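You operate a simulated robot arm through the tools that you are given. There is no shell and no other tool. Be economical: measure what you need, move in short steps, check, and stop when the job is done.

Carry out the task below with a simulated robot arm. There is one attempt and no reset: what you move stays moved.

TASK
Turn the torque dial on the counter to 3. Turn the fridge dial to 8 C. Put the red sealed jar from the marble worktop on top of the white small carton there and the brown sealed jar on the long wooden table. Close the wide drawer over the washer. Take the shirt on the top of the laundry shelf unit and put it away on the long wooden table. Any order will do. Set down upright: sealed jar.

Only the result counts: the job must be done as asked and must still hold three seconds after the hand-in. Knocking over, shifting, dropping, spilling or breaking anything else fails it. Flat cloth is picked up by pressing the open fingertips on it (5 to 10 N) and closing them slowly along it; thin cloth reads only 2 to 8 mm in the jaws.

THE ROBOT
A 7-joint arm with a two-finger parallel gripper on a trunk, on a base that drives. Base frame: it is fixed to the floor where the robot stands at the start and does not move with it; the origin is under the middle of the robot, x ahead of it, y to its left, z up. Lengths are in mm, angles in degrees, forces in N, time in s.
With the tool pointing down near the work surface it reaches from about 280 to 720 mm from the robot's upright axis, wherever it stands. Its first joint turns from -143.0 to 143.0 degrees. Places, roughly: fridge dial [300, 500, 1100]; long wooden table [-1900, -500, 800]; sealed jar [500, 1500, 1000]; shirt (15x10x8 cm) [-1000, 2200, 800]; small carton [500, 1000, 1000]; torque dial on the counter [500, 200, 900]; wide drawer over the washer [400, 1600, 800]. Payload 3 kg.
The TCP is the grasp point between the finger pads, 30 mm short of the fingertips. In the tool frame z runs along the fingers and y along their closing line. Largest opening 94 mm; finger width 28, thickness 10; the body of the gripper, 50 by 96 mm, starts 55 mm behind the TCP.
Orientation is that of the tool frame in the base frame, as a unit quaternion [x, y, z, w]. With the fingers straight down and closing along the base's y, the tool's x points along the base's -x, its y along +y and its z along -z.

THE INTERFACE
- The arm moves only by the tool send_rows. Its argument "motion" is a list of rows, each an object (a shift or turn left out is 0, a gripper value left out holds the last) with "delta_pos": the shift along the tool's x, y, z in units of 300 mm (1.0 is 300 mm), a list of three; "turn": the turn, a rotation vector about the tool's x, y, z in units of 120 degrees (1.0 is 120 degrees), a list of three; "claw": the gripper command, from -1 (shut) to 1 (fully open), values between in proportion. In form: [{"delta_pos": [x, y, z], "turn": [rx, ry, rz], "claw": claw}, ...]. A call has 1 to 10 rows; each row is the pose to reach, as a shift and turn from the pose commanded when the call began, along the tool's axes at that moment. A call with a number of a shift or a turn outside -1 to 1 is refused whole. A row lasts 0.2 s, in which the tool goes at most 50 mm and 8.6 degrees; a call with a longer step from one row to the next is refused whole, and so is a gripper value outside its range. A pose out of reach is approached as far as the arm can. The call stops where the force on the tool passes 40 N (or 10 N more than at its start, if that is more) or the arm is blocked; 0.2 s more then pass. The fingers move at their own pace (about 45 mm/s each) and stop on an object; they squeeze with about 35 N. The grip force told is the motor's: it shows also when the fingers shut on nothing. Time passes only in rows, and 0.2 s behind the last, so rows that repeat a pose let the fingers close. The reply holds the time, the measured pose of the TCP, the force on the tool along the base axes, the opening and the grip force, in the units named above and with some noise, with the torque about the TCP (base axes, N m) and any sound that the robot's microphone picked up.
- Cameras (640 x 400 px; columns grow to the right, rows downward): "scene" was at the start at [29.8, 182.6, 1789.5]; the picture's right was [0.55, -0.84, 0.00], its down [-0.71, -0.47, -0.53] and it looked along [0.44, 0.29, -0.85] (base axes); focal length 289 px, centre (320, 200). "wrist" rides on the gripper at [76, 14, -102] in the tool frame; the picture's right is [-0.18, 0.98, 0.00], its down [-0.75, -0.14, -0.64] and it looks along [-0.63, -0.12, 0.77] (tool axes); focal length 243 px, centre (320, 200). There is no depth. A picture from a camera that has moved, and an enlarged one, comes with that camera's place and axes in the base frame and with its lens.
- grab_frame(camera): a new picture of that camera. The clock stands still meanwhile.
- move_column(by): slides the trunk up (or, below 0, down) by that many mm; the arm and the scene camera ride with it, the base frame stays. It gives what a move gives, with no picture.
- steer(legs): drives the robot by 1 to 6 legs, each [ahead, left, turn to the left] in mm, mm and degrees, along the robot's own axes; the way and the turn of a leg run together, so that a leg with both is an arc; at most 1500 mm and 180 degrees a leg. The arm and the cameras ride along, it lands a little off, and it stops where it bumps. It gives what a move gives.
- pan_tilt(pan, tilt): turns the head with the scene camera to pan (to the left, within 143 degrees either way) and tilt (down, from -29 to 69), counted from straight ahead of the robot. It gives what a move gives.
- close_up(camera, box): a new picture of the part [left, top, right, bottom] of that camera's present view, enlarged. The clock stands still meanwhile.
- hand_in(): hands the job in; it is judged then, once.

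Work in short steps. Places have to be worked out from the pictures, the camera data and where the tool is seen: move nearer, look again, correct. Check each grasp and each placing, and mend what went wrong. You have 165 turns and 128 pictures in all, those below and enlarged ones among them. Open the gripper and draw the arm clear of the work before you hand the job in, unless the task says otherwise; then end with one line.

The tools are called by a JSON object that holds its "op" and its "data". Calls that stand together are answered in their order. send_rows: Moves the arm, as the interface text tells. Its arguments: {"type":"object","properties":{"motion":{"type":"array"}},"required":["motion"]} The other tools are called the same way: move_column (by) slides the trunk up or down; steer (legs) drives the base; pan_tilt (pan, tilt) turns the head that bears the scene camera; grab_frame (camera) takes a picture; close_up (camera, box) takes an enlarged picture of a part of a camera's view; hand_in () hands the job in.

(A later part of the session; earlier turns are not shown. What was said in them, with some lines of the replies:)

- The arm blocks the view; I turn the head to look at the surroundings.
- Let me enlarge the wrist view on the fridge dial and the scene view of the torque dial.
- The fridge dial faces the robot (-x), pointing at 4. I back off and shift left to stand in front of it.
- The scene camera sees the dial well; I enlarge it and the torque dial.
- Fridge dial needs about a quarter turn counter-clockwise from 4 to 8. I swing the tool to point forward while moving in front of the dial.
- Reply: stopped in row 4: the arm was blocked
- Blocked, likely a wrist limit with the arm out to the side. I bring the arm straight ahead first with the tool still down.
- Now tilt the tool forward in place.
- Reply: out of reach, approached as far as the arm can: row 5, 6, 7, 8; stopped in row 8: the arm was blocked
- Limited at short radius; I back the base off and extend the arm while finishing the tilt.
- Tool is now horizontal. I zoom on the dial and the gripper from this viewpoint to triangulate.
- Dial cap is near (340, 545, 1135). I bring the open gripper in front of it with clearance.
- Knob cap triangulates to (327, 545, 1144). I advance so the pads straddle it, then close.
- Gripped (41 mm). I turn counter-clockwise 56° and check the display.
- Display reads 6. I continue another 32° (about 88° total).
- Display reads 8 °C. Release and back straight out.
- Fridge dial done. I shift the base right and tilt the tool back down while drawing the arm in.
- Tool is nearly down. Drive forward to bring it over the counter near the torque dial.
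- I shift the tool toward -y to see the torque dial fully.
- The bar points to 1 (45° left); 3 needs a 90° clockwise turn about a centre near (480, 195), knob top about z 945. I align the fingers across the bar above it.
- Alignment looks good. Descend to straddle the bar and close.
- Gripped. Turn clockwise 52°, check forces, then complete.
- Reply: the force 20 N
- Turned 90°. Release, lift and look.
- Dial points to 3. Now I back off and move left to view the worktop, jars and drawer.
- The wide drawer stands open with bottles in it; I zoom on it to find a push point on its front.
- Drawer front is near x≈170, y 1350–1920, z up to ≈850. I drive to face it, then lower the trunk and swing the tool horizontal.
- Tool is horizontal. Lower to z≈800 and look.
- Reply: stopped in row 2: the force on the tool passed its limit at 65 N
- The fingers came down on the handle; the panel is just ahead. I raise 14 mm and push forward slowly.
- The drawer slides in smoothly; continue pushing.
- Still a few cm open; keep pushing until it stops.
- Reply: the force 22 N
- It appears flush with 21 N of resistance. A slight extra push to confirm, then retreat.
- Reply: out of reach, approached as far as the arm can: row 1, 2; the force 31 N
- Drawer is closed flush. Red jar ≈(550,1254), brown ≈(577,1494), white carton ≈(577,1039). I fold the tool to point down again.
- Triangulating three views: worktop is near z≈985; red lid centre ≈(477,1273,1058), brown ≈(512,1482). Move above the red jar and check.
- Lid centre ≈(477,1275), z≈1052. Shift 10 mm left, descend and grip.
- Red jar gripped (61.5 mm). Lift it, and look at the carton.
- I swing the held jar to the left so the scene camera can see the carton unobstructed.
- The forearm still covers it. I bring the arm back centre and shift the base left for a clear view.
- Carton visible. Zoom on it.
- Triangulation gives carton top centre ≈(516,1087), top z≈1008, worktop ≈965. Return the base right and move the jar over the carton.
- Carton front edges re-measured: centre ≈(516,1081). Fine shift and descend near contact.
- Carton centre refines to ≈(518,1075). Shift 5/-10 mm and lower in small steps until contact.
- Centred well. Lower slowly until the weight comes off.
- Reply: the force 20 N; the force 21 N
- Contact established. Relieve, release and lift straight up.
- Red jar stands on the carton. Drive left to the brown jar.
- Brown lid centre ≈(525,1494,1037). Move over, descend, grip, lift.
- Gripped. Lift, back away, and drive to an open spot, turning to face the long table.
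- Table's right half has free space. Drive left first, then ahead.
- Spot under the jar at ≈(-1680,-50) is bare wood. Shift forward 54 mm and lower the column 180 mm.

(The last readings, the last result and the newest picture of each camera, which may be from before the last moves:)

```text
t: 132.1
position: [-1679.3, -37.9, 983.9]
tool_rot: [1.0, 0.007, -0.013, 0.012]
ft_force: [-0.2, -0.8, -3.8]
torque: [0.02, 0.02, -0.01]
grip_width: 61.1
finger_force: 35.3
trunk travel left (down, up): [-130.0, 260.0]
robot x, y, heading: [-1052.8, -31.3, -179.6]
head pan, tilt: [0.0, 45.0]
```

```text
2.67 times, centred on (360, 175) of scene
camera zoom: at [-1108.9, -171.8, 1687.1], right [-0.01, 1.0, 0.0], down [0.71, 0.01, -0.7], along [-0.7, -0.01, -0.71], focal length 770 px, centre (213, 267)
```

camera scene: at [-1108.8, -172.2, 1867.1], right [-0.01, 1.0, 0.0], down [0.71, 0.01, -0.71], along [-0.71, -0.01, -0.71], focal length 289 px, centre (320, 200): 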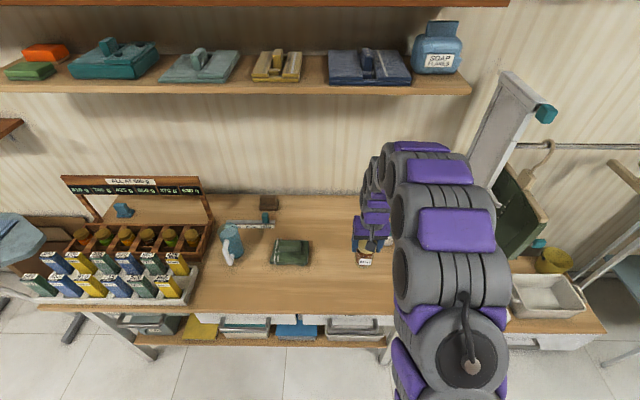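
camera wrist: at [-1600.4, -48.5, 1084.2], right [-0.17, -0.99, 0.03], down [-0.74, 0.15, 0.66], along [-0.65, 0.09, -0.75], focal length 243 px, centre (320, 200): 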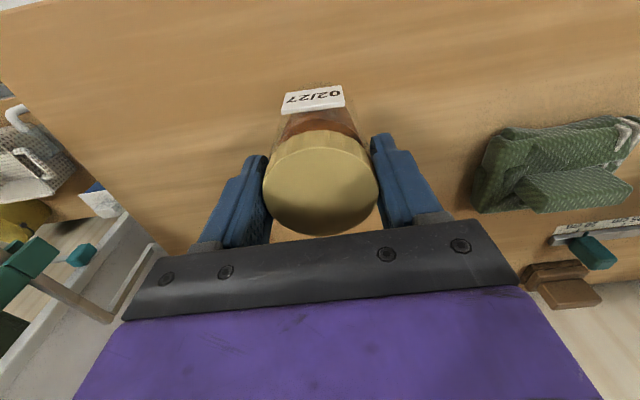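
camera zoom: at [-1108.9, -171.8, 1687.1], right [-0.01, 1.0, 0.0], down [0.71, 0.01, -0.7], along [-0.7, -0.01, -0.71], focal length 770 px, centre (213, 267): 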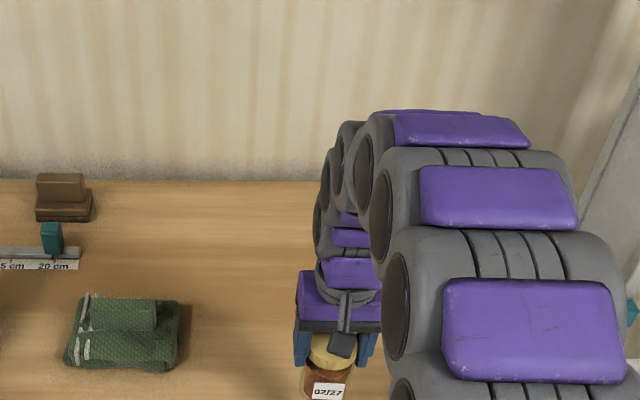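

Clear wood below. Lower in small steps toward contact.

{"op": "send_rows", "data": {"motion": [{"delta_pos": [0, 0, 0.04]}, {"delta_pos": [0, 0, 0.08]}, {"delta_pos": [0, 0, 0.12]}, {"delta_pos": [0, 0, 0.15]}, {"delta_pos": [0, 0, 0.17]}]}}

{"op": "grab_frame", "data": {"camera": "wrist"}}

```text
t: 133.3
position: [-1681.4, -37.9, 931.9]
tool_rot: [1.0, 0.006, -0.012, 0.013]
ft_force: [-0.1, 0.4, -3.5]
torque: [0.03, 0.0, -0.04]
grip_width: 61.0
finger_force: 34.9
trunk travel left (down, up): [-130.0, 260.0]
robot x, y, heading: [-1053.4, -29.2, -179.2]
head pan, tilt: [0.0, 45.0]
```

```text
59 pictures are left
camera wrist: at [-1601.9, -49.5, 1033.2], right [-0.17, -0.99, 0.03], down [-0.74, 0.15, 0.66], along [-0.65, 0.09, -0.75], focal length 243 px, centre (320, 200)
```

wrist: 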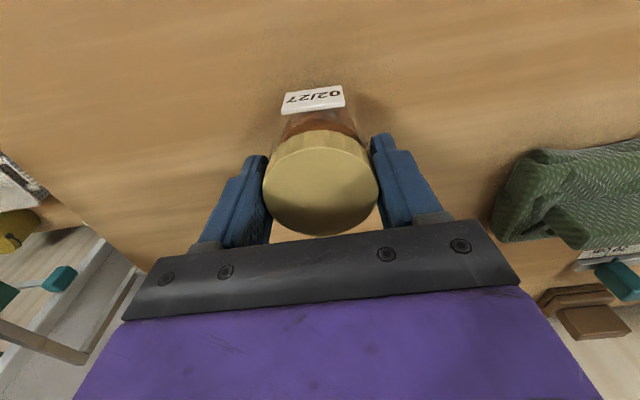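

{"op": "send_rows", "data": {"motion": [{"delta_pos": [0, 0, 0.015]}, {"delta_pos": [0, 0, 0.03]}, {"delta_pos": [0, 0, 0.045]}, {"delta_pos": [0, 0, 0.06]}, {"delta_pos": [0, 0, 0.07]}]}}

{"op": "grab_frame", "data": {"camera": "wrist"}}

```text
t: 134.5
position: [-1680.2, -39.9, 912.4]
tool_rot: [1.0, 0.008, -0.012, 0.013]
ft_force: [1.7, 0.6, 4.5]
torque: [0.21, -0.25, -0.07]
grip_width: 61.0
finger_force: 34.8
trunk travel left (down, up): [-130.0, 260.0]
robot x, y, heading: [-1058.0, -28.0, -179.4]
head pan, tilt: [0.0, 45.0]
```

```text
58 pictures are left
camera wrist: at [-1601.8, -50.3, 1012.8], right [-0.17, -0.99, 0.03], down [-0.74, 0.15, 0.66], along [-0.65, 0.09, -0.75], focal length 243 px, centre (320, 200)
```

wrist: 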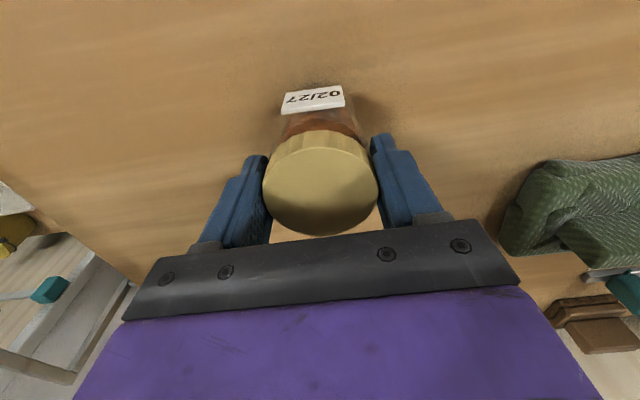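

Contact felt (8 N change). A touch more, then release and lift.

{"op": "send_rows", "data": {"motion": [{"delta_pos": [0, 0, 0.006]}, {"delta_pos": [0, 0, 0.006], "claw": 0}, {"delta_pos": [0, 0, 0.0], "claw": 0.5}, {"delta_pos": [0, 0, 0.0], "claw": 1}, {"delta_pos": [0, 0, 0], "claw": 1}, {"delta_pos": [0, 0, -0.12]}, {"delta_pos": [0, 0, -0.27]}, {"delta_pos": [0, 0, -0.4]}, {"delta_pos": [0, 0, -0.5]}]}}

{"op": "move_column", "data": {"by": 150}}

{"op": "grab_frame", "data": {"camera": "wrist"}}

```text
t: 136.5
position: [-1677.1, -35.3, 1060.9]
tool_rot: [1.0, 0.007, -0.012, 0.012]
ft_force: [-0.2, 0.9, -1.3]
torque: [-0.03, 0.01, 0.03]
grip_width: 94.2
finger_force: 0.0
trunk travel left (down, up): [-130.0, 260.0]
robot x, y, heading: [-1051.7, -28.7, -179.3]
head pan, tilt: [0.0, 45.0]
```

```text
t: 138.2
position: [-1677.8, -35.8, 1209.3]
tool_rot: [1.0, 0.007, -0.013, 0.013]
ft_force: [0.8, -0.7, -0.3]
torque: [0.01, 0.03, 0.0]
grip_width: 94.2
finger_force: 0.1
trunk travel left (down, up): [-280.0, 110.0]
robot x, y, heading: [-1053.9, -31.3, -179.5]
head pan, tilt: [0.0, 45.0]
```

```text
57 pictures are left
camera wrist: at [-1599.5, -46.7, 1311.2], right [-0.17, -0.99, 0.03], down [-0.74, 0.15, 0.66], along [-0.65, 0.09, -0.75], focal length 243 px, centre (320, 200)
```

wrist: 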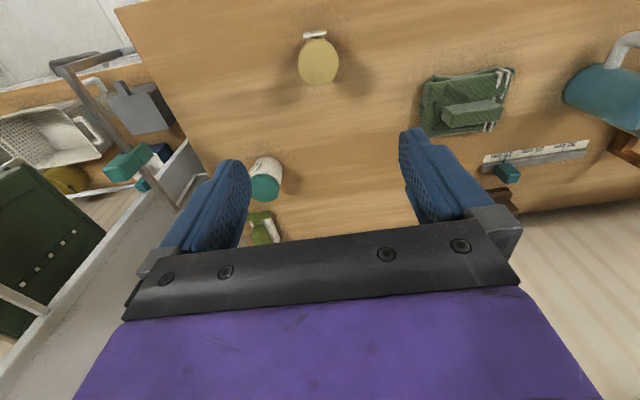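

Brown jar stands on the table. Back away, turn toward the laundry shelf unit and look.

{"op": "steer", "data": {"legs": [[-500, 0, 0], [0, 0, -90], [1300, 0, 0], [0, 440, 0]]}}

{"op": "pan_tilt", "data": {"pan": 10, "tilt": 40}}

{"op": "grab_frame", "data": {"camera": "scene"}}

{"op": "grab_frame", "data": {"camera": "wrist"}}

```text
t: 153.4
position: [-1007.0, 1896.1, 1210.3]
tool_rot: [0.712, -0.702, -0.019, 0.001]
ft_force: [-0.2, 0.0, -0.4]
torque: [0.0, 0.02, 0.02]
grip_width: 94.0
finger_force: 0.0
trunk travel left (down, up): [-280.0, 110.0]
robot x, y, heading: [-1002.7, 1273.6, 90.8]
head pan, tilt: [0.0, 45.0]
```

```text
t: 154.1
position: [-1010.6, 1893.4, 1211.1]
tool_rot: [0.712, -0.701, -0.018, 0.0]
ft_force: [0.6, -0.1, -0.1]
torque: [0.01, -0.01, -0.02]
grip_width: 94.1
finger_force: 0.0
trunk travel left (down, up): [-280.0, 110.0]
robot x, y, heading: [-1001.8, 1273.6, 91.0]
head pan, tilt: [10.0, 40.0]
```

```text
56 pictures are left
camera scene: at [-1164.8, 1327.5, 1843.8], right [0.98, 0.19, 0.0], down [0.12, -0.63, -0.76], along [-0.14, 0.75, -0.65], focal length 289 px, centre (320, 200)
```

scene: 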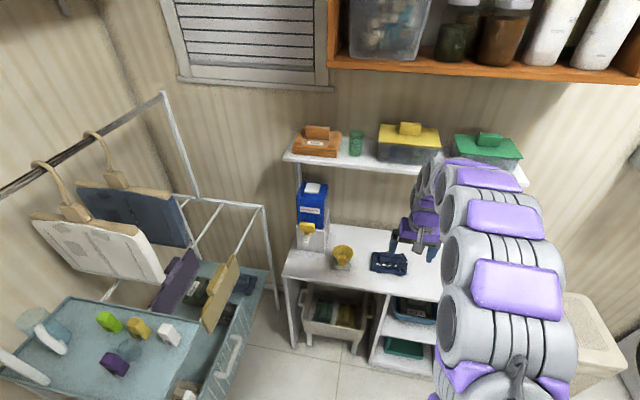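

```text
55 pictures are left
camera wrist: at [-1020.3, 1814.5, 1312.5], right [-0.99, 0.17, 0.03], down [0.15, 0.74, 0.66], along [0.09, 0.65, -0.75], focal length 243 px, centre (320, 200)
```

wrist: 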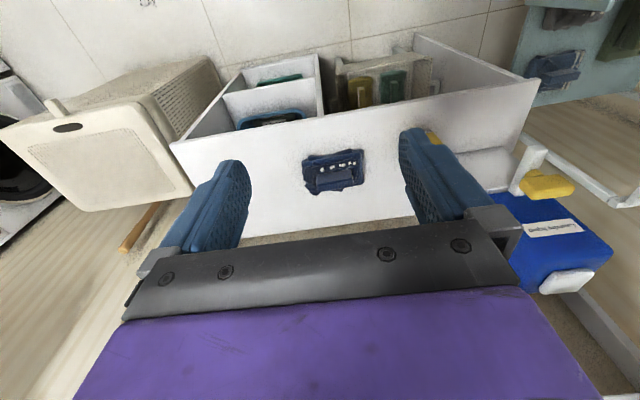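

Shirt located around (-1015, 2120). Zoom in on it from both cameras.

{"op": "close_up", "data": {"camera": "wrist", "box": [270, 130, 400, 211]}}

{"op": "close_up", "data": {"camera": "scene", "box": [320, 215, 448, 295]}}

```text
4.92 times, centred on (335, 170) of wrist
camera zoom: at [-1020.3, 1814.5, 1312.5], right [-0.99, 0.17, 0.03], down [0.15, 0.74, 0.66], along [0.09, 0.65, -0.75], focal length 1194 px, centre (246, 345)
```

zoom: 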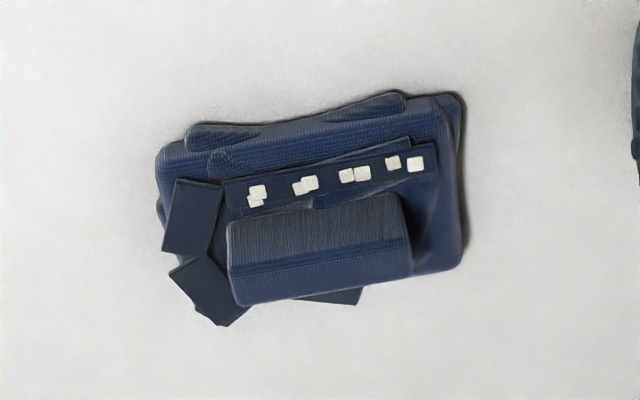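

```text
5.00 times, centred on (384, 255) of scene
camera zoom: at [-1164.8, 1327.5, 1843.8], right [0.98, 0.19, 0.0], down [0.12, -0.63, -0.76], along [-0.14, 0.75, -0.65], focal length 1443 px, centre (0, -75)
```

zoom: 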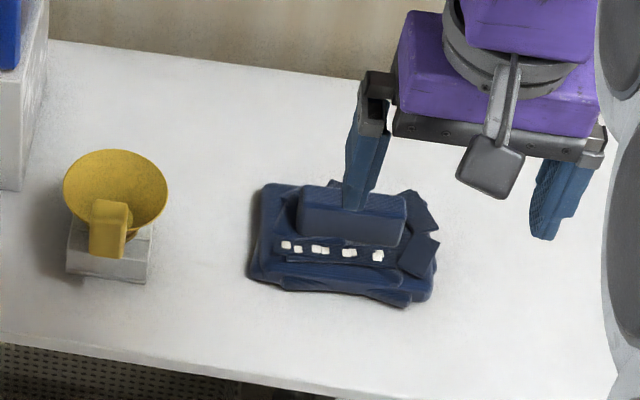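

The shirt has a raised fold ridge along x that can be pinched with fingers closing along y. I rotate the gripper 90° and lower the column for a better view.

{"op": "send_rows", "data": {"motion": [{"turn": [0, 0, -0.07]}, {"turn": [0, 0, -0.14]}, {"turn": [0, 0, -0.21]}, {"turn": [0, 0, -0.28]}, {"turn": [0, 0, -0.35]}, {"turn": [0, 0, -0.42]}, {"turn": [0, 0, -0.49]}, {"turn": [0, 0, -0.56]}, {"turn": [0, 0, -0.63]}, {"turn": [0, 0, -0.7]}]}}

{"op": "send_rows", "data": {"motion": [{"turn": [0, 0, -0.05]}]}}

{"op": "move_column", "data": {"by": -200}}

{"op": "grab_frame", "data": {"camera": "wrist"}}

{"op": "grab_frame", "data": {"camera": "scene"}}

```text
t: 156.3
position: [-1007.7, 1894.4, 1211.6]
tool_rot: [0.999, -0.044, -0.014, -0.012]
ft_force: [0.6, 0.4, 1.2]
torque: [0.02, 0.02, -0.02]
grip_width: 93.8
finger_force: 0.0
trunk travel left (down, up): [-280.0, 110.0]
robot x, y, heading: [-1001.7, 1272.4, 90.7]
head pan, tilt: [10.0, 40.0]
```

```text
t: 156.7
position: [-1008.9, 1892.0, 1211.3]
tool_rot: [1.0, 0.009, -0.015, -0.013]
ft_force: [-0.4, 0.4, 0.6]
torque: [0.01, 0.02, 0.01]
grip_width: 93.9
finger_force: 0.0
trunk travel left (down, up): [-280.0, 110.0]
robot x, y, heading: [-1005.3, 1272.5, 90.7]
head pan, tilt: [10.0, 40.0]
```

```text
t: 158.9
position: [-1006.9, 1893.1, 1011.9]
tool_rot: [1.0, 0.007, -0.014, -0.012]
ft_force: [-0.2, -0.5, 0.5]
torque: [0.04, 0.02, 0.0]
grip_width: 94.1
finger_force: 0.0
trunk travel left (down, up): [-80.0, 310.0]
robot x, y, heading: [-1004.6, 1272.8, 90.7]
head pan, tilt: [10.0, 40.0]
```

```text
52 pictures are left
camera wrist: at [-927.9, 1877.9, 1111.6], right [-0.17, -0.99, -0.02], down [-0.74, 0.11, 0.67], along [-0.65, 0.13, -0.75], focal length 243 px, centre (320, 200)
```

wrist: 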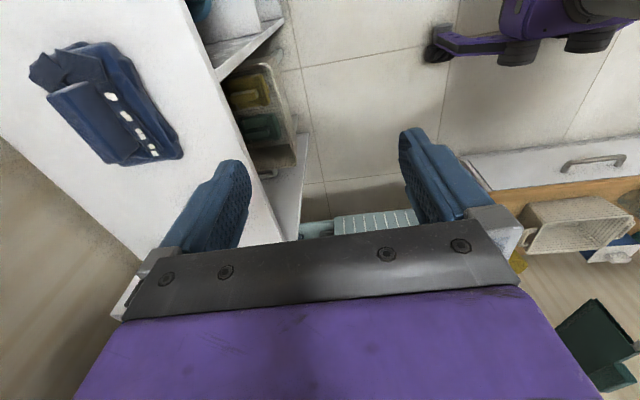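

```text
51 pictures are left
camera scene: at [-1159.0, 1327.1, 1644.4], right [0.98, 0.19, 0.0], down [0.12, -0.63, -0.76], along [-0.14, 0.75, -0.64], focal length 289 px, centre (320, 200)
```

scene: 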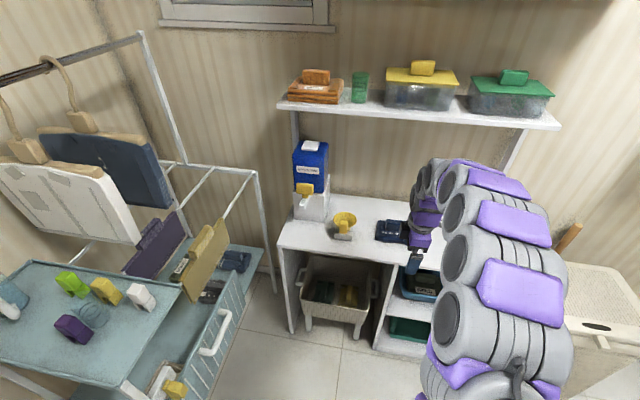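

Ridge centre triangulates to ≈(-1006, 2178, 829). Lower 60 mm and drive ahead 270 mm, then recheck.

{"op": "send_rows", "data": {"motion": [{"delta_pos": [0, 0, 0.1]}, {"delta_pos": [0, 0, 0.2]}]}}

{"op": "steer", "data": {"legs": [[265, 0, 0]]}}

{"op": "grab_frame", "data": {"camera": "wrist"}}

{"op": "grab_frame", "data": {"camera": "scene"}}

```text
t: 159.5
position: [-1008.9, 1893.7, 949.7]
tool_rot: [1.0, 0.008, -0.014, -0.013]
ft_force: [-0.9, 0.5, -0.6]
torque: [-0.04, 0.01, 0.03]
grip_width: 94.2
finger_force: 0.1
trunk travel left (down, up): [-80.0, 310.0]
robot x, y, heading: [-1005.0, 1271.9, 91.0]
head pan, tilt: [10.0, 40.0]
```

```text
t: 161.4
position: [-1013.3, 2158.2, 948.9]
tool_rot: [1.0, 0.009, -0.013, -0.012]
ft_force: [-0.3, -0.1, 0.1]
torque: [-0.02, -0.02, 0.01]
grip_width: 93.8
finger_force: 0.1
trunk travel left (down, up): [-80.0, 310.0]
robot x, y, heading: [-1002.7, 1532.6, 91.0]
head pan, tilt: [10.0, 40.0]
```

```text
50 pictures are left
camera wrist: at [-934.5, 2142.5, 1050.3], right [-0.17, -0.99, -0.02], down [-0.74, 0.11, 0.67], along [-0.65, 0.13, -0.75], focal length 243 px, centre (320, 200)
```

wrist: 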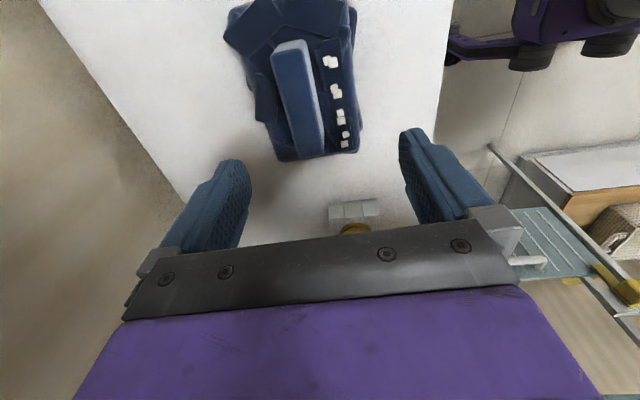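

```text
49 pictures are left
camera scene: at [-1162.6, 1591.0, 1644.3], right [0.98, 0.19, 0.0], down [0.12, -0.63, -0.76], along [-0.14, 0.75, -0.65], focal length 289 px, centre (320, 200)
```

scene: 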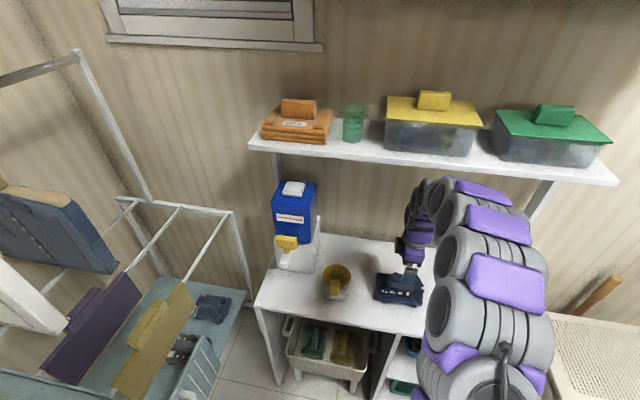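

Ridge centre ≈(-1010, 2179), ~28 mm wide. Align with a 60 mm opening and descend part way.

{"op": "send_rows", "data": {"motion": [{"delta_pos": [0.01, -0.06, 0.06], "turn": [0, 0, 0.02], "claw": 0.3}, {"delta_pos": [0.02, -0.06, 0.14], "turn": [0, 0, 0.045]}, {"delta_pos": [0.02, -0.06, 0.22], "turn": [0, 0, 0.045]}, {"delta_pos": [0.02, -0.06, 0.28], "turn": [0, 0, 0.045]}]}}

{"op": "grab_frame", "data": {"camera": "wrist"}}

{"op": "close_up", "data": {"camera": "scene", "box": [350, 220, 446, 310]}}

```text
t: 162.4
position: [-1010.2, 2175.9, 867.3]
tool_rot: [0.999, -0.039, -0.014, -0.014]
ft_force: [0.0, -0.1, -0.2]
torque: [0.0, 0.04, -0.05]
grip_width: 61.2
finger_force: 0.0
trunk travel left (down, up): [-80.0, 310.0]
robot x, y, heading: [-1006.8, 1534.8, 91.0]
head pan, tilt: [10.0, 40.0]
```

```text
48 pictures are left
camera wrist: at [-933.0, 2153.5, 968.1], right [-0.26, -0.97, -0.02], down [-0.72, 0.18, 0.67], along [-0.64, 0.19, -0.74], focal length 243 px, centre (320, 200)
```

wrist: 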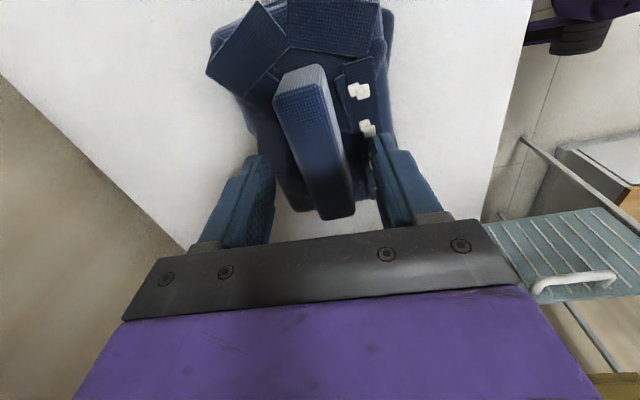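

```text
4.44 times, centred on (398, 265) of scene
camera zoom: at [-1163.1, 1590.6, 1644.3], right [0.98, 0.19, 0.0], down [0.12, -0.63, -0.76], along [-0.14, 0.75, -0.65], focal length 1283 px, centre (-27, -89)
```

zoom: 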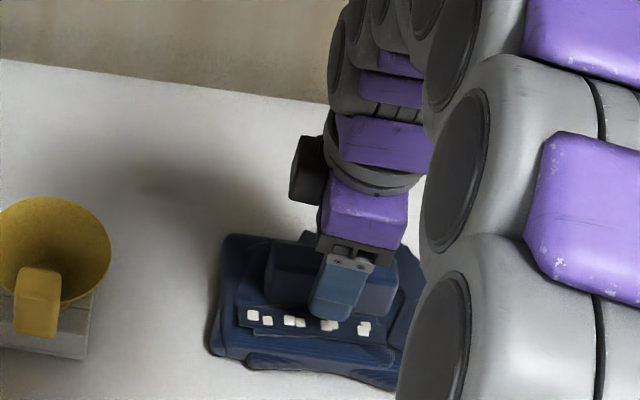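

Fingers straddle the ridge. Descend gently in steps.

{"op": "send_rows", "data": {"motion": [{"delta_pos": [0, 0, 0.03]}, {"delta_pos": [0, 0, 0.06]}, {"delta_pos": [0, 0, 0.09]}]}}

{"op": "grab_frame", "data": {"camera": "wrist"}}

```text
t: 163.2
position: [-1010.8, 2177.1, 841.4]
tool_rot: [0.999, -0.038, -0.014, -0.014]
ft_force: [-1.3, -0.2, 5.5]
torque: [-0.19, -0.06, 0.0]
grip_width: 61.1
finger_force: 0.1
trunk travel left (down, up): [-80.0, 310.0]
robot x, y, heading: [-1005.5, 1535.3, 91.0]
head pan, tilt: [10.0, 40.0]
```

```text
46 pictures are left
camera wrist: at [-933.4, 2153.7, 941.4], right [-0.26, -0.97, -0.02], down [-0.72, 0.18, 0.67], along [-0.64, 0.19, -0.74], focal length 243 px, centre (320, 200)
```

wrist: 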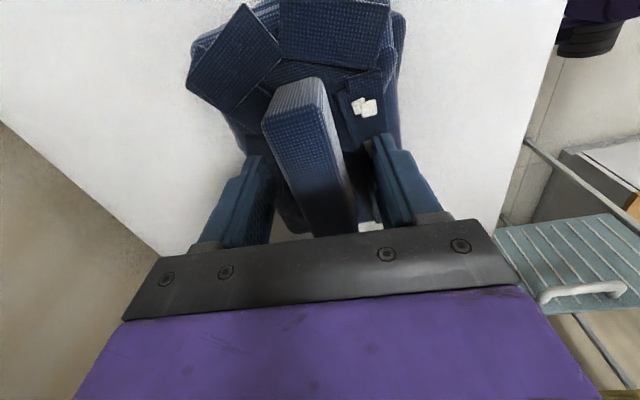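

5.5 N contact with the cloth, ridge between the fingers. Close slowly.

{"op": "send_rows", "data": {"motion": [{"claw": 0.15}, {"claw": 0.0}, {"claw": -0.15}, {"claw": -0.3}, {"claw": -0.45}, {"claw": -0.6}, {"claw": -0.8}, {"claw": -1}, {"claw": -1}, {"claw": -1}]}}

{"op": "send_rows", "data": {"motion": [{"delta_pos": [0, 0, -0.05]}, {"delta_pos": [0, 0, -0.12]}, {"delta_pos": [0, 0, -0.22]}]}}

{"op": "grab_frame", "data": {"camera": "wrist"}}

{"op": "grab_frame", "data": {"camera": "scene"}}

```text
t: 165.4
position: [-1010.3, 2176.6, 841.5]
tool_rot: [0.999, -0.038, -0.015, -0.013]
ft_force: [1.7, -0.7, 5.1]
torque: [-0.41, 0.06, 0.33]
grip_width: 30.2
finger_force: 35.1
trunk travel left (down, up): [-80.0, 310.0]
robot x, y, heading: [-1007.0, 1531.9, 90.9]
head pan, tilt: [10.0, 40.0]
```

```text
t: 166.2
position: [-1009.4, 2174.0, 906.6]
tool_rot: [0.999, -0.039, -0.014, -0.014]
ft_force: [-0.2, 0.2, -1.8]
torque: [0.02, -0.04, -0.01]
grip_width: 30.2
finger_force: 34.9
trunk travel left (down, up): [-80.0, 310.0]
robot x, y, heading: [-1008.2, 1533.1, 90.9]
head pan, tilt: [10.0, 40.0]
```

```text
45 pictures are left
camera wrist: at [-932.3, 2151.7, 1007.5], right [-0.26, -0.97, -0.02], down [-0.72, 0.18, 0.67], along [-0.64, 0.19, -0.74], focal length 243 px, centre (320, 200)
```

wrist: 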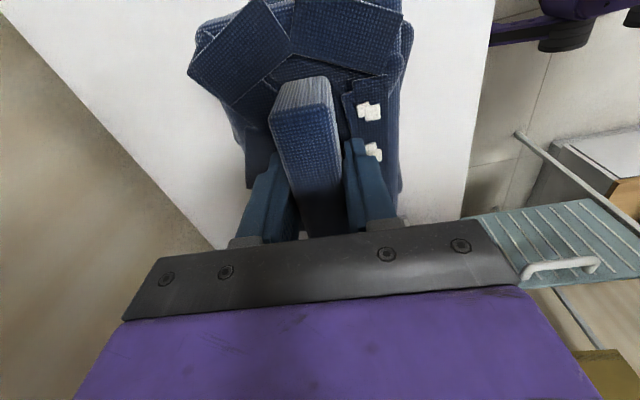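

```text
44 pictures are left
camera scene: at [-1162.9, 1589.7, 1644.3], right [0.98, 0.19, 0.0], down [0.12, -0.63, -0.76], along [-0.14, 0.75, -0.64], focal length 289 px, centre (320, 200)
```

scene: 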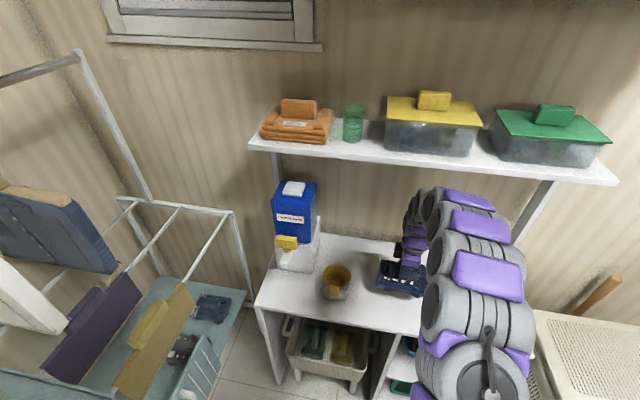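

Shirt lifted cleanly. Back out, raise the column, and drive to the table.

{"op": "steer", "data": {"legs": [[-260, 0, 0]]}}

{"op": "move_column", "data": {"by": 200}}

{"op": "steer", "data": {"legs": [[0, -440, -1], [-1470, 0, 0], [0, 0, 90]]}}

{"op": "pan_tilt", "data": {"pan": 0, "tilt": 40}}

{"op": "grab_frame", "data": {"camera": "scene"}}

```text
t: 168.1
position: [-1005.7, 1914.3, 906.6]
tool_rot: [0.999, -0.038, -0.014, -0.013]
ft_force: [-0.1, -0.3, -1.8]
torque: [0.0, 0.04, 0.02]
grip_width: 30.1
finger_force: 35.1
trunk travel left (down, up): [-80.0, 310.0]
robot x, y, heading: [-1004.2, 1273.2, 91.0]
head pan, tilt: [10.0, 40.0]
```

```text
t: 170.2
position: [-1006.2, 1913.7, 1107.9]
tool_rot: [0.999, -0.038, -0.014, -0.014]
ft_force: [-0.1, -0.6, -1.4]
torque: [-0.01, -0.01, -0.01]
grip_width: 30.1
finger_force: 35.0
trunk travel left (down, up): [-280.0, 110.0]
robot x, y, heading: [-1001.6, 1276.2, 91.1]
head pan, tilt: [10.0, 40.0]
```

```text
t: 183.6
position: [-1206.1, -167.5, 1107.6]
tool_rot: [0.74, 0.673, -0.019, 0.001]
ft_force: [-0.1, 0.1, -0.7]
torque: [-0.01, -0.02, -0.02]
grip_width: 29.9
finger_force: 34.8
trunk travel left (down, up): [-280.0, 110.0]
robot x, y, heading: [-568.1, -175.5, 180.0]
head pan, tilt: [10.0, 40.0]
```

```text
t: 184.3
position: [-1204.3, -167.0, 1110.0]
tool_rot: [0.74, 0.673, -0.021, 0.0]
ft_force: [-0.9, -0.1, -2.5]
torque: [-0.02, -0.01, 0.02]
grip_width: 30.4
finger_force: 35.2
trunk travel left (down, up): [-280.0, 110.0]
robot x, y, heading: [-565.9, -173.0, 179.7]
head pan, tilt: [0.0, 40.0]
```

```text
43 pictures are left
camera scene: at [-629.0, -317.8, 1844.3], right [0.0, 1.0, 0.0], down [0.65, 0.0, -0.76], along [-0.76, 0.0, -0.65], focal length 289 px, centre (320, 200)
```

scene: 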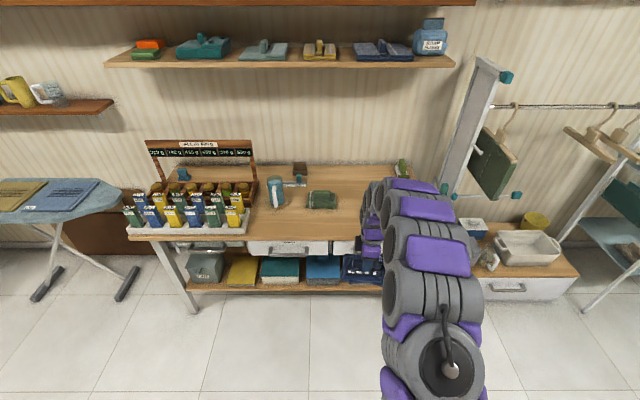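

Drive in to position the shirt over free table space beside the jar.

{"op": "steer", "data": {"legs": [[0, 40, 0], [470, 0, 0]]}}

{"op": "grab_frame", "data": {"camera": "wrist"}}

{"op": "grab_frame", "data": {"camera": "scene"}}

```text
t: 187.6
position: [-1670.2, -225.8, 1108.9]
tool_rot: [0.738, 0.674, -0.016, -0.005]
ft_force: [-0.6, -1.6, -2.7]
torque: [0.05, -0.04, 0.0]
grip_width: 30.0
finger_force: 34.6
trunk travel left (down, up): [-280.0, 110.0]
robot x, y, heading: [-1033.4, -219.2, 179.9]
head pan, tilt: [0.0, 40.0]
```

```text
42 pictures are left
camera wrist: at [-1645.5, -148.5, 1209.6], right [0.96, -0.27, -0.03], down [-0.19, -0.73, 0.66], along [-0.2, -0.63, -0.75], focal length 243 px, centre (320, 200)
```

wrist: 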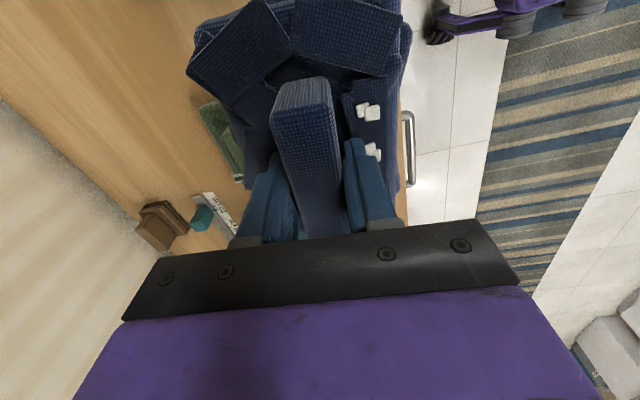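

```text
41 pictures are left
camera scene: at [-1095.1, -396.8, 1840.9], right [0.0, 1.0, 0.02], down [0.65, 0.02, -0.76], along [-0.76, 0.01, -0.65], focal length 289 px, centre (320, 200)
```

scene: 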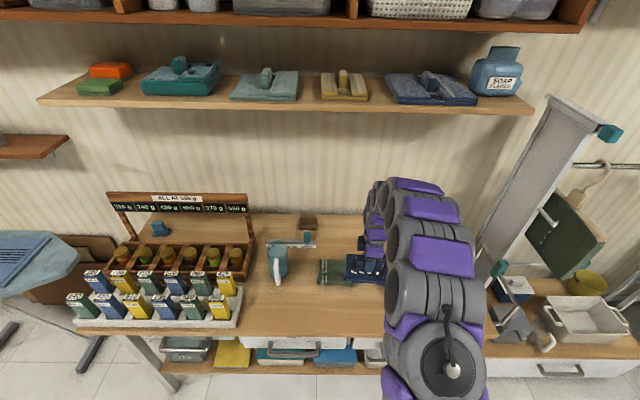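

Shirt sits over free wood between jar and green cloth. I shift 12 mm forward edge/30 mm toward the jar for clearance and lower the column.

{"op": "send_rows", "data": {"motion": [{"delta_pos": [0.05, 0.015, 0]}, {"delta_pos": [0.103, 0.031, 0]}]}}

{"op": "move_column", "data": {"by": -160}}

{"op": "grab_frame", "data": {"camera": "wrist"}}

{"op": "grab_frame", "data": {"camera": "scene"}}

```text
t: 188.2
position: [-1653.9, -187.6, 1109.0]
tool_rot: [0.737, 0.676, -0.02, -0.002]
ft_force: [-0.4, -1.1, -2.2]
torque: [0.05, -0.03, 0.04]
grip_width: 30.4
finger_force: 35.3
trunk travel left (down, up): [-280.0, 110.0]
robot x, y, heading: [-1033.1, -225.6, 179.9]
head pan, tilt: [0.0, 40.0]
```

```text
t: 190.0
position: [-1654.1, -184.2, 949.2]
tool_rot: [0.737, 0.676, -0.021, -0.002]
ft_force: [0.4, -1.0, -2.0]
torque: [0.04, -0.01, -0.01]
grip_width: 30.1
finger_force: 35.4
trunk travel left (down, up): [-120.0, 270.0]
robot x, y, heading: [-1032.6, -223.3, 179.9]
head pan, tilt: [0.0, 40.0]
```

```text
40 pictures are left
camera wrist: at [-1630.1, -107.4, 1049.3], right [0.96, -0.27, -0.03], down [-0.19, -0.72, 0.67], along [-0.2, -0.64, -0.74], focal length 243 px, centre (320, 200)
```

wrist: 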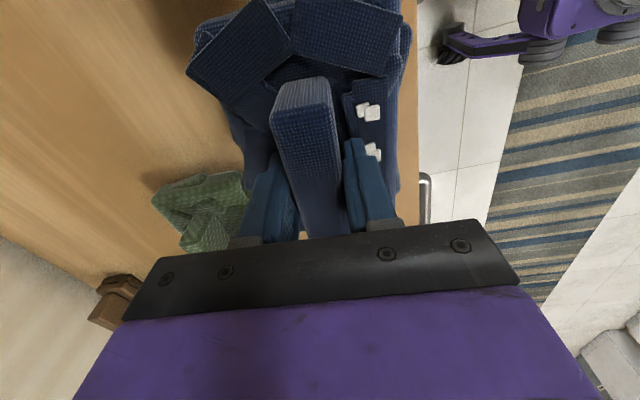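

```text
39 pictures are left
camera scene: at [-1093.4, -380.2, 1682.8], right [0.0, 1.0, 0.01], down [0.65, 0.01, -0.76], along [-0.76, 0.01, -0.65], focal length 289 px, centre (320, 200)
```

scene: 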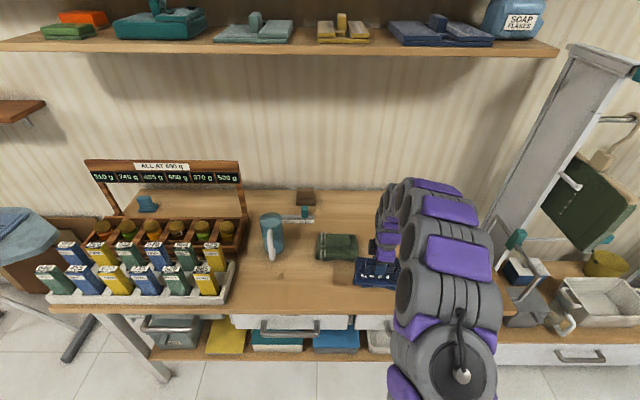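

Small correction back (-10,-12 mm), then lower slowly until contact.

{"op": "send_rows", "data": {"motion": [{"delta_pos": [-0.043, -0.03, 0]}, {"delta_pos": [-0.043, -0.03, 0.03]}, {"delta_pos": [-0.043, -0.03, 0.06]}, {"delta_pos": [-0.043, -0.03, 0.09]}, {"delta_pos": [-0.043, -0.03, 0.11]}]}}

{"op": "close_up", "data": {"camera": "scene", "box": [300, 200, 460, 320]}}

```text
t: 191.2
position: [-1665.7, -177.3, 916.0]
tool_rot: [0.738, 0.674, -0.026, 0.004]
ft_force: [-0.4, 0.9, -2.0]
torque: [-0.03, 0.04, -0.02]
grip_width: 30.3
finger_force: 34.7
trunk travel left (down, up): [-120.0, 270.0]
robot x, y, heading: [-1037.3, -215.0, 180.1]
head pan, tilt: [0.0, 40.0]
```

```text
3.33 times, centred on (380, 260) of scene
camera zoom: at [-1093.9, -347.9, 1685.1], right [0.0, 1.0, -0.01], down [0.65, -0.01, -0.76], along [-0.76, 0.0, -0.65], focal length 962 px, centre (120, 0)
```

zoom: 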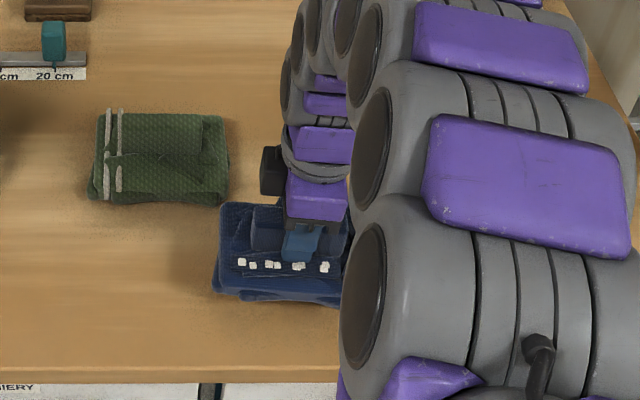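

Position reads y=-177; shift 18 mm away from the jar and continue lowering.

{"op": "send_rows", "data": {"motion": [{"delta_pos": [-0.06, 0.0, 0]}, {"delta_pos": [-0.06, 0, 0.015]}, {"delta_pos": [-0.06, 0, 0.03]}, {"delta_pos": [-0.06, 0, 0.045]}]}}

{"op": "grab_frame", "data": {"camera": "wrist"}}

```text
t: 192.2
position: [-1669.1, -202.5, 903.6]
tool_rot: [0.737, 0.675, -0.025, 0.003]
ft_force: [-0.4, 0.7, -2.5]
torque: [-0.01, -0.01, -0.03]
grip_width: 29.8
finger_force: 35.2
trunk travel left (down, up): [-120.0, 270.0]
robot x, y, heading: [-1034.8, -215.3, 180.0]
head pan, tilt: [0.0, 40.0]
```

```text
37 pictures are left
camera wrist: at [-1643.1, -124.2, 1003.0], right [0.96, -0.27, -0.02], down [-0.19, -0.71, 0.68], along [-0.2, -0.65, -0.74], focal length 243 px, centre (320, 200)
```

wrist: 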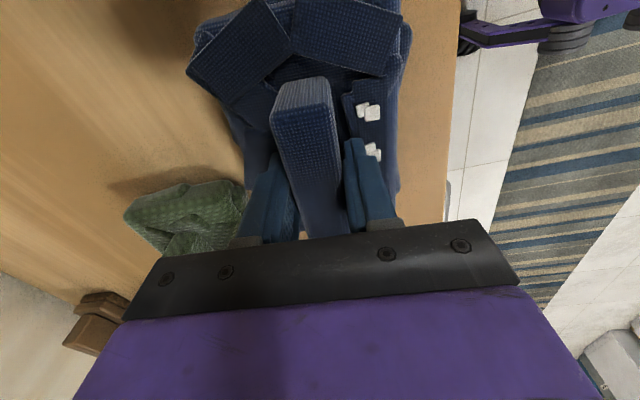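

Gap to the green cloth is slim; shift +12 x, +15 y, then lower to contact.

{"op": "send_rows", "data": {"motion": [{"delta_pos": [0.053, 0.035, 0]}, {"delta_pos": [0.053, 0.035, 0.015]}, {"delta_pos": [0.053, 0.035, 0.03]}, {"delta_pos": [0.053, 0.035, 0.03]}]}}

{"op": "grab_frame", "data": {"camera": "wrist"}}

{"op": "close_up", "data": {"camera": "scene", "box": [300, 200, 460, 320]}}

```text
t: 193.2
position: [-1656.1, -190.9, 893.6]
tool_rot: [0.738, 0.675, -0.023, 0.002]
ft_force: [-0.2, 0.4, -2.5]
torque: [0.02, 0.02, 0.04]
grip_width: 30.2
finger_force: 35.2
trunk travel left (down, up): [-120.0, 270.0]
robot x, y, heading: [-1031.9, -217.4, 179.7]
head pan, tilt: [0.0, 40.0]
```

```text
36 pictures are left
camera wrist: at [-1631.9, -113.0, 993.4], right [0.96, -0.27, -0.02], down [-0.19, -0.72, 0.67], along [-0.2, -0.64, -0.74], focal length 243 px, centre (320, 200)
```

wrist: 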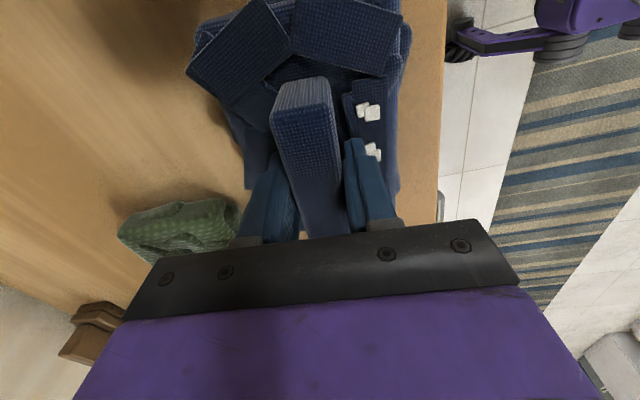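

```text
3.33 times, centred on (380, 260) of scene
camera zoom: at [-1093.7, -362.6, 1684.1], right [0.0, 1.0, 0.0], down [0.65, 0.0, -0.76], along [-0.76, 0.0, -0.65], focal length 962 px, centre (120, 0)
```

zoom: 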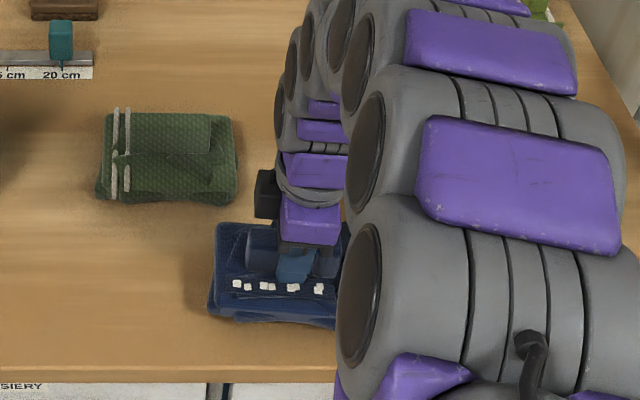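

Clear of the green cloth and the edge. Continue lowering gently.

{"op": "send_rows", "data": {"motion": [{"delta_pos": [0, 0, 0.015]}, {"delta_pos": [0, 0, 0.03]}, {"delta_pos": [0, 0, 0.03]}]}}

{"op": "send_rows", "data": {"motion": [{"delta_pos": [0, 0, 0.01]}, {"delta_pos": [0, 0, 0.02]}, {"delta_pos": [0, 0, 0.02]}]}}

```text
t: 194.0
position: [-1656.4, -188.2, 884.8]
tool_rot: [0.738, 0.674, -0.024, 0.002]
ft_force: [0.8, 0.4, -2.0]
torque: [-0.03, -0.02, 0.0]
grip_width: 30.6
finger_force: 34.6
trunk travel left (down, up): [-120.0, 270.0]
robot x, y, heading: [-1034.9, -214.4, 180.0]
head pan, tilt: [0.0, 40.0]
```

```text
t: 194.8
position: [-1658.1, -189.9, 881.6]
tool_rot: [0.738, 0.674, -0.027, -0.001]
ft_force: [-9.4, -0.6, 27.2]
torque: [0.11, -0.89, 0.04]
grip_width: 30.0
finger_force: 35.0
trunk travel left (down, up): [-120.0, 270.0]
robot x, y, heading: [-1033.3, -216.8, 180.1]
head pan, tilt: [0.0, 40.0]
```

Contact (27 N). Relieve 2 mm, open moderately and lift.

{"op": "send_rows", "data": {"motion": [{"delta_pos": [0, 0, -0.01]}, {"delta_pos": [0, 0, -0.01], "claw": 0.0}, {"delta_pos": [0, 0, -0.01], "claw": 0.2}, {"delta_pos": [0, 0, -0.01], "claw": 0.3}, {"delta_pos": [0, 0, -0.01], "claw": 0.3}, {"delta_pos": [0, 0, -0.1]}, {"delta_pos": [0, 0, -0.22]}, {"delta_pos": [0, 0, -0.36]}, {"delta_pos": [0, 0, -0.5]}]}}

{"op": "grab_frame", "data": {"camera": "wrist"}}

```text
t: 196.8
position: [-1651.1, -183.9, 1029.5]
tool_rot: [0.738, 0.674, -0.024, 0.002]
ft_force: [0.8, 0.0, 0.4]
torque: [-0.03, 0.03, 0.0]
grip_width: 61.1
finger_force: 0.0
trunk travel left (down, up): [-120.0, 270.0]
robot x, y, heading: [-1036.2, -217.0, 179.8]
head pan, tilt: [0.0, 40.0]
```

```text
34 pictures are left
camera wrist: at [-1626.4, -106.2, 1128.5], right [0.96, -0.27, -0.02], down [-0.19, -0.71, 0.67], along [-0.2, -0.64, -0.74], focal length 243 px, centre (320, 200)
```

wrist: 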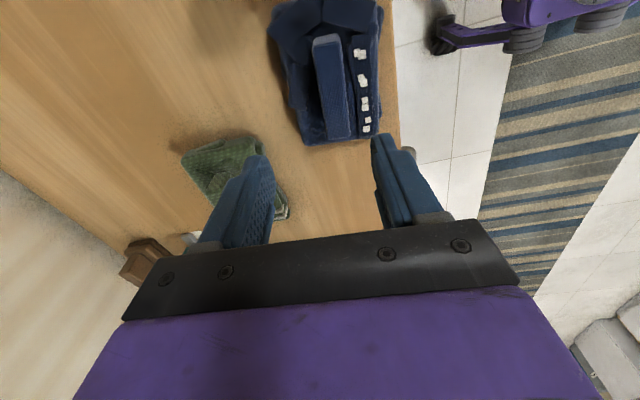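

Shirt rests on the table. Raise, back away, and check the table and the worktop.

{"op": "move_column", "data": {"by": 200}}

{"op": "steer", "data": {"legs": [[-450, 0, 0], [0, 250, 0]]}}

{"op": "pan_tilt", "data": {"pan": -20, "tilt": 35}}

{"op": "grab_frame", "data": {"camera": "scene"}}

```text
t: 198.9
position: [-1651.9, -183.9, 1227.0]
tool_rot: [0.738, 0.675, -0.025, 0.002]
ft_force: [0.3, -0.1, -0.2]
torque: [-0.02, 0.0, -0.02]
grip_width: 61.0
finger_force: 0.0
trunk travel left (down, up): [-320.0, 70.0]
robot x, y, heading: [-1034.0, -220.6, 180.0]
head pan, tilt: [0.0, 40.0]
```

```text
t: 203.1
position: [-1201.5, -423.9, 1226.8]
tool_rot: [0.741, 0.671, -0.027, 0.004]
ft_force: [0.4, -0.1, 0.5]
torque: [0.0, -0.02, 0.01]
grip_width: 61.0
finger_force: 0.1
trunk travel left (down, up): [-320.0, 70.0]
robot x, y, heading: [-580.6, -465.9, 179.3]
head pan, tilt: [0.0, 40.0]
```

```text
t: 203.9
position: [-1200.7, -423.4, 1228.2]
tool_rot: [0.74, 0.672, -0.027, 0.004]
ft_force: [-0.5, 0.2, 0.5]
torque: [-0.07, 0.01, 0.0]
grip_width: 61.2
finger_force: 0.0
trunk travel left (down, up): [-320.0, 70.0]
robot x, y, heading: [-584.2, -470.3, 179.5]
head pan, tilt: [-20.0, 35.0]
```

```text
33 pictures are left
camera scene: at [-643.0, -582.4, 1891.7], right [0.35, 0.94, 0.0], down [0.54, -0.2, -0.82], along [-0.77, 0.29, -0.58], focal length 289 px, centre (320, 200)
```

scene: 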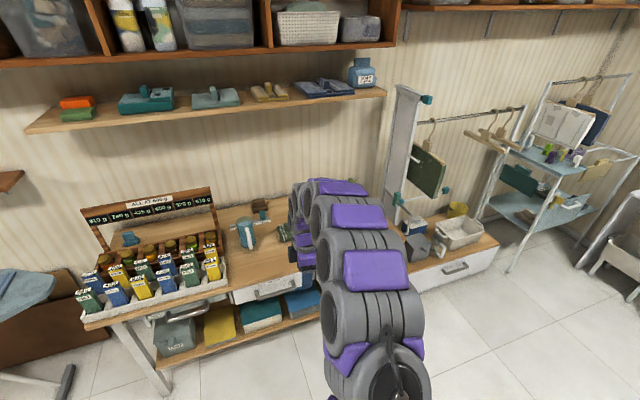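

{"op": "steer", "data": {"legs": [[0, -900, 0]]}}

{"op": "pan_tilt", "data": {"pan": 30, "tilt": 38}}

{"op": "grab_frame", "data": {"camera": "scene"}}

```text
t: 208.7
position: [-1197.0, 462.0, 1228.0]
tool_rot: [0.738, 0.674, -0.025, 0.002]
ft_force: [0.2, 0.0, -0.6]
torque: [0.03, -0.03, 0.01]
grip_width: 60.9
finger_force: 0.0
trunk travel left (down, up): [-320.0, 70.0]
robot x, y, heading: [-579.5, 424.1, 179.8]
head pan, tilt: [-20.0, 35.0]
```

```text
t: 209.8
position: [-1195.4, 465.3, 1229.3]
tool_rot: [0.739, 0.674, -0.027, 0.002]
ft_force: [0.8, 0.0, -0.1]
torque: [0.0, -0.02, 0.03]
grip_width: 61.0
finger_force: 0.0
trunk travel left (down, up): [-320.0, 70.0]
robot x, y, heading: [-585.5, 427.9, 179.6]
head pan, tilt: [30.0, 38.0]
```

```text
32 pictures are left
camera scene: at [-630.9, 239.8, 1887.1], right [-0.5, 0.87, 0.0], down [0.54, 0.31, -0.79], along [-0.68, -0.39, -0.62], focal length 289 px, centre (320, 200)
```

scene: 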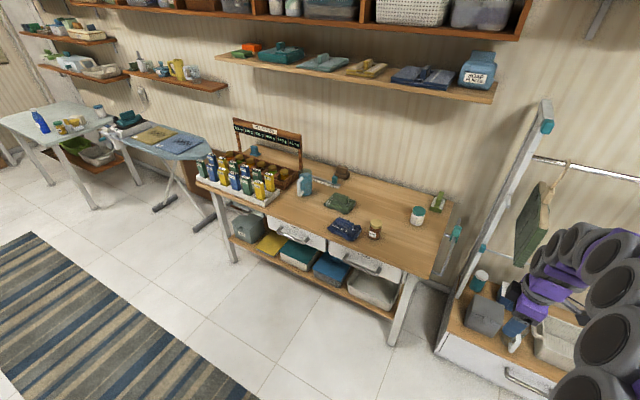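

{"op": "close_up", "data": {"camera": "scene", "box": [280, 170, 472, 290]}}

```text
3.33 times, centred on (376, 230) of scene
camera zoom: at [-630.9, 239.8, 1887.1], right [-0.5, 0.87, 0.0], down [0.54, 0.31, -0.79], along [-0.68, -0.39, -0.62], focal length 962 px, centre (133, 100)
```

zoom: 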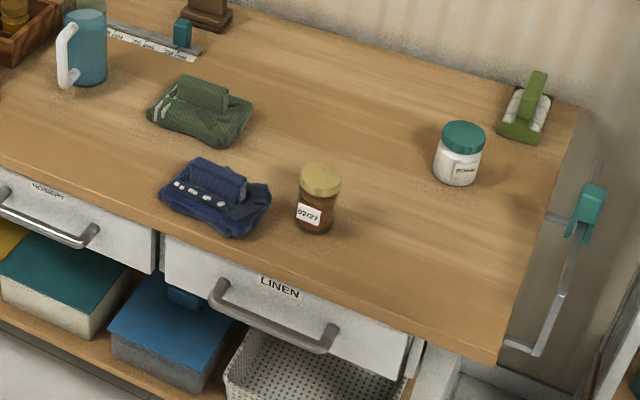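

Table side is good. Turn to verify the worktop, drawer and dials.

{"op": "steer", "data": {"legs": [[0, 0, -90]]}}

{"op": "pan_tilt", "data": {"pan": -60, "tilt": 28}}

{"op": "grab_frame", "data": {"camera": "scene"}}

```text
t: 214.1
position: [-533.0, 1040.3, 1230.6]
tool_rot: [0.998, -0.054, -0.019, -0.017]
ft_force: [-0.7, 0.0, -0.5]
torque: [-0.01, -0.04, 0.0]
grip_width: 60.9
finger_force: 0.0
trunk travel left (down, up): [-320.0, 70.0]
robot x, y, heading: [-579.7, 429.3, 88.9]
head pan, tilt: [30.0, 38.0]
```

```text
t: 215.7
position: [-532.4, 1036.8, 1231.9]
tool_rot: [0.998, -0.054, -0.02, -0.019]
ft_force: [-0.8, 0.1, 0.0]
torque: [-0.03, 0.02, -0.05]
grip_width: 61.2
finger_force: 0.1
trunk travel left (down, up): [-320.0, 70.0]
robot x, y, heading: [-582.0, 429.0, 89.0]
head pan, tilt: [-60.0, 28.0]
```

```text
30 pictures are left
camera scene: at [-641.8, 447.5, 1903.0], right [0.49, -0.87, 0.0], down [-0.41, -0.23, -0.88], along [0.77, 0.43, -0.47], focal length 289 px, centre (320, 200)
```

scene: 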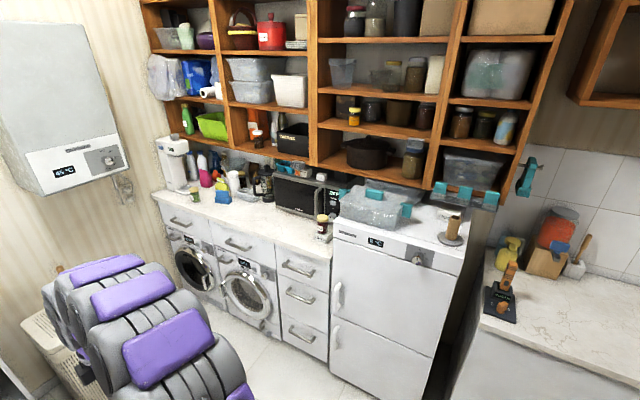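

{"op": "close_up", "data": {"camera": "scene", "box": [150, 180, 390, 330]}}

{"op": "close_up", "data": {"camera": "scene", "box": [340, 200, 540, 325]}}

```text
2.67 times, centred on (270, 255) of scene
camera zoom: at [-641.8, 447.5, 1903.0], right [0.49, -0.87, 0.0], down [-0.41, -0.23, -0.88], along [0.77, 0.43, -0.47], focal length 770 px, centre (453, 53)
```

zoom: 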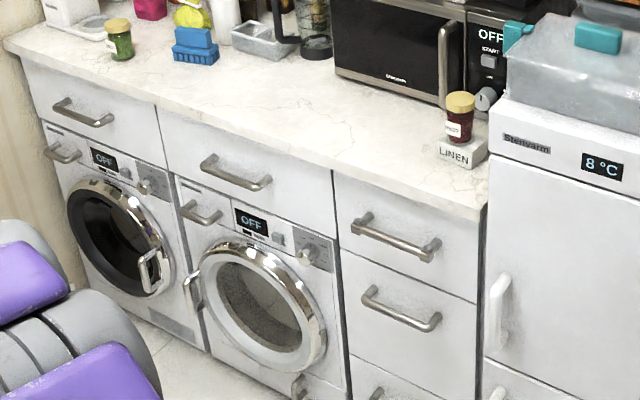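

```text
3.20 times, centred on (440, 262) of scene
camera zoom: at [-641.8, 447.5, 1903.0], right [0.49, -0.87, 0.0], down [-0.41, -0.23, -0.88], along [0.77, 0.43, -0.47], focal length 924 px, centre (-64, 0)
```

zoom: 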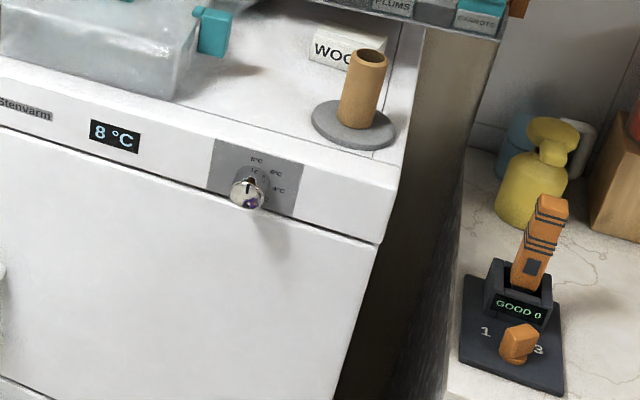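

All goals are confirmed in view. Open the gripper fully and hand in.

{"op": "send_rows", "data": {"motion": [{"claw": 1}, {"claw": 1}, {"claw": 1}]}}

{"op": "hand_in", "data": {}}

```text
t: 216.5
position: [-533.6, 1038.8, 1231.2]
tool_rot: [0.998, -0.053, -0.02, -0.018]
ft_force: [0.1, -0.1, -1.0]
torque: [-0.01, 0.01, 0.01]
grip_width: 94.2
finger_force: 0.1
trunk travel left (down, up): [-320.0, 70.0]
robot x, y, heading: [-581.7, 427.5, 89.2]
head pan, tilt: [-60.0, 28.0]
```

```text
The job is handed in.
```

I finished all six tasks, checked them in the camera views and handed the job in: torque dial at 3, fridge at 8 °C, red jar on the white carton, brown jar and shirt on the long table, wide drawer closed.
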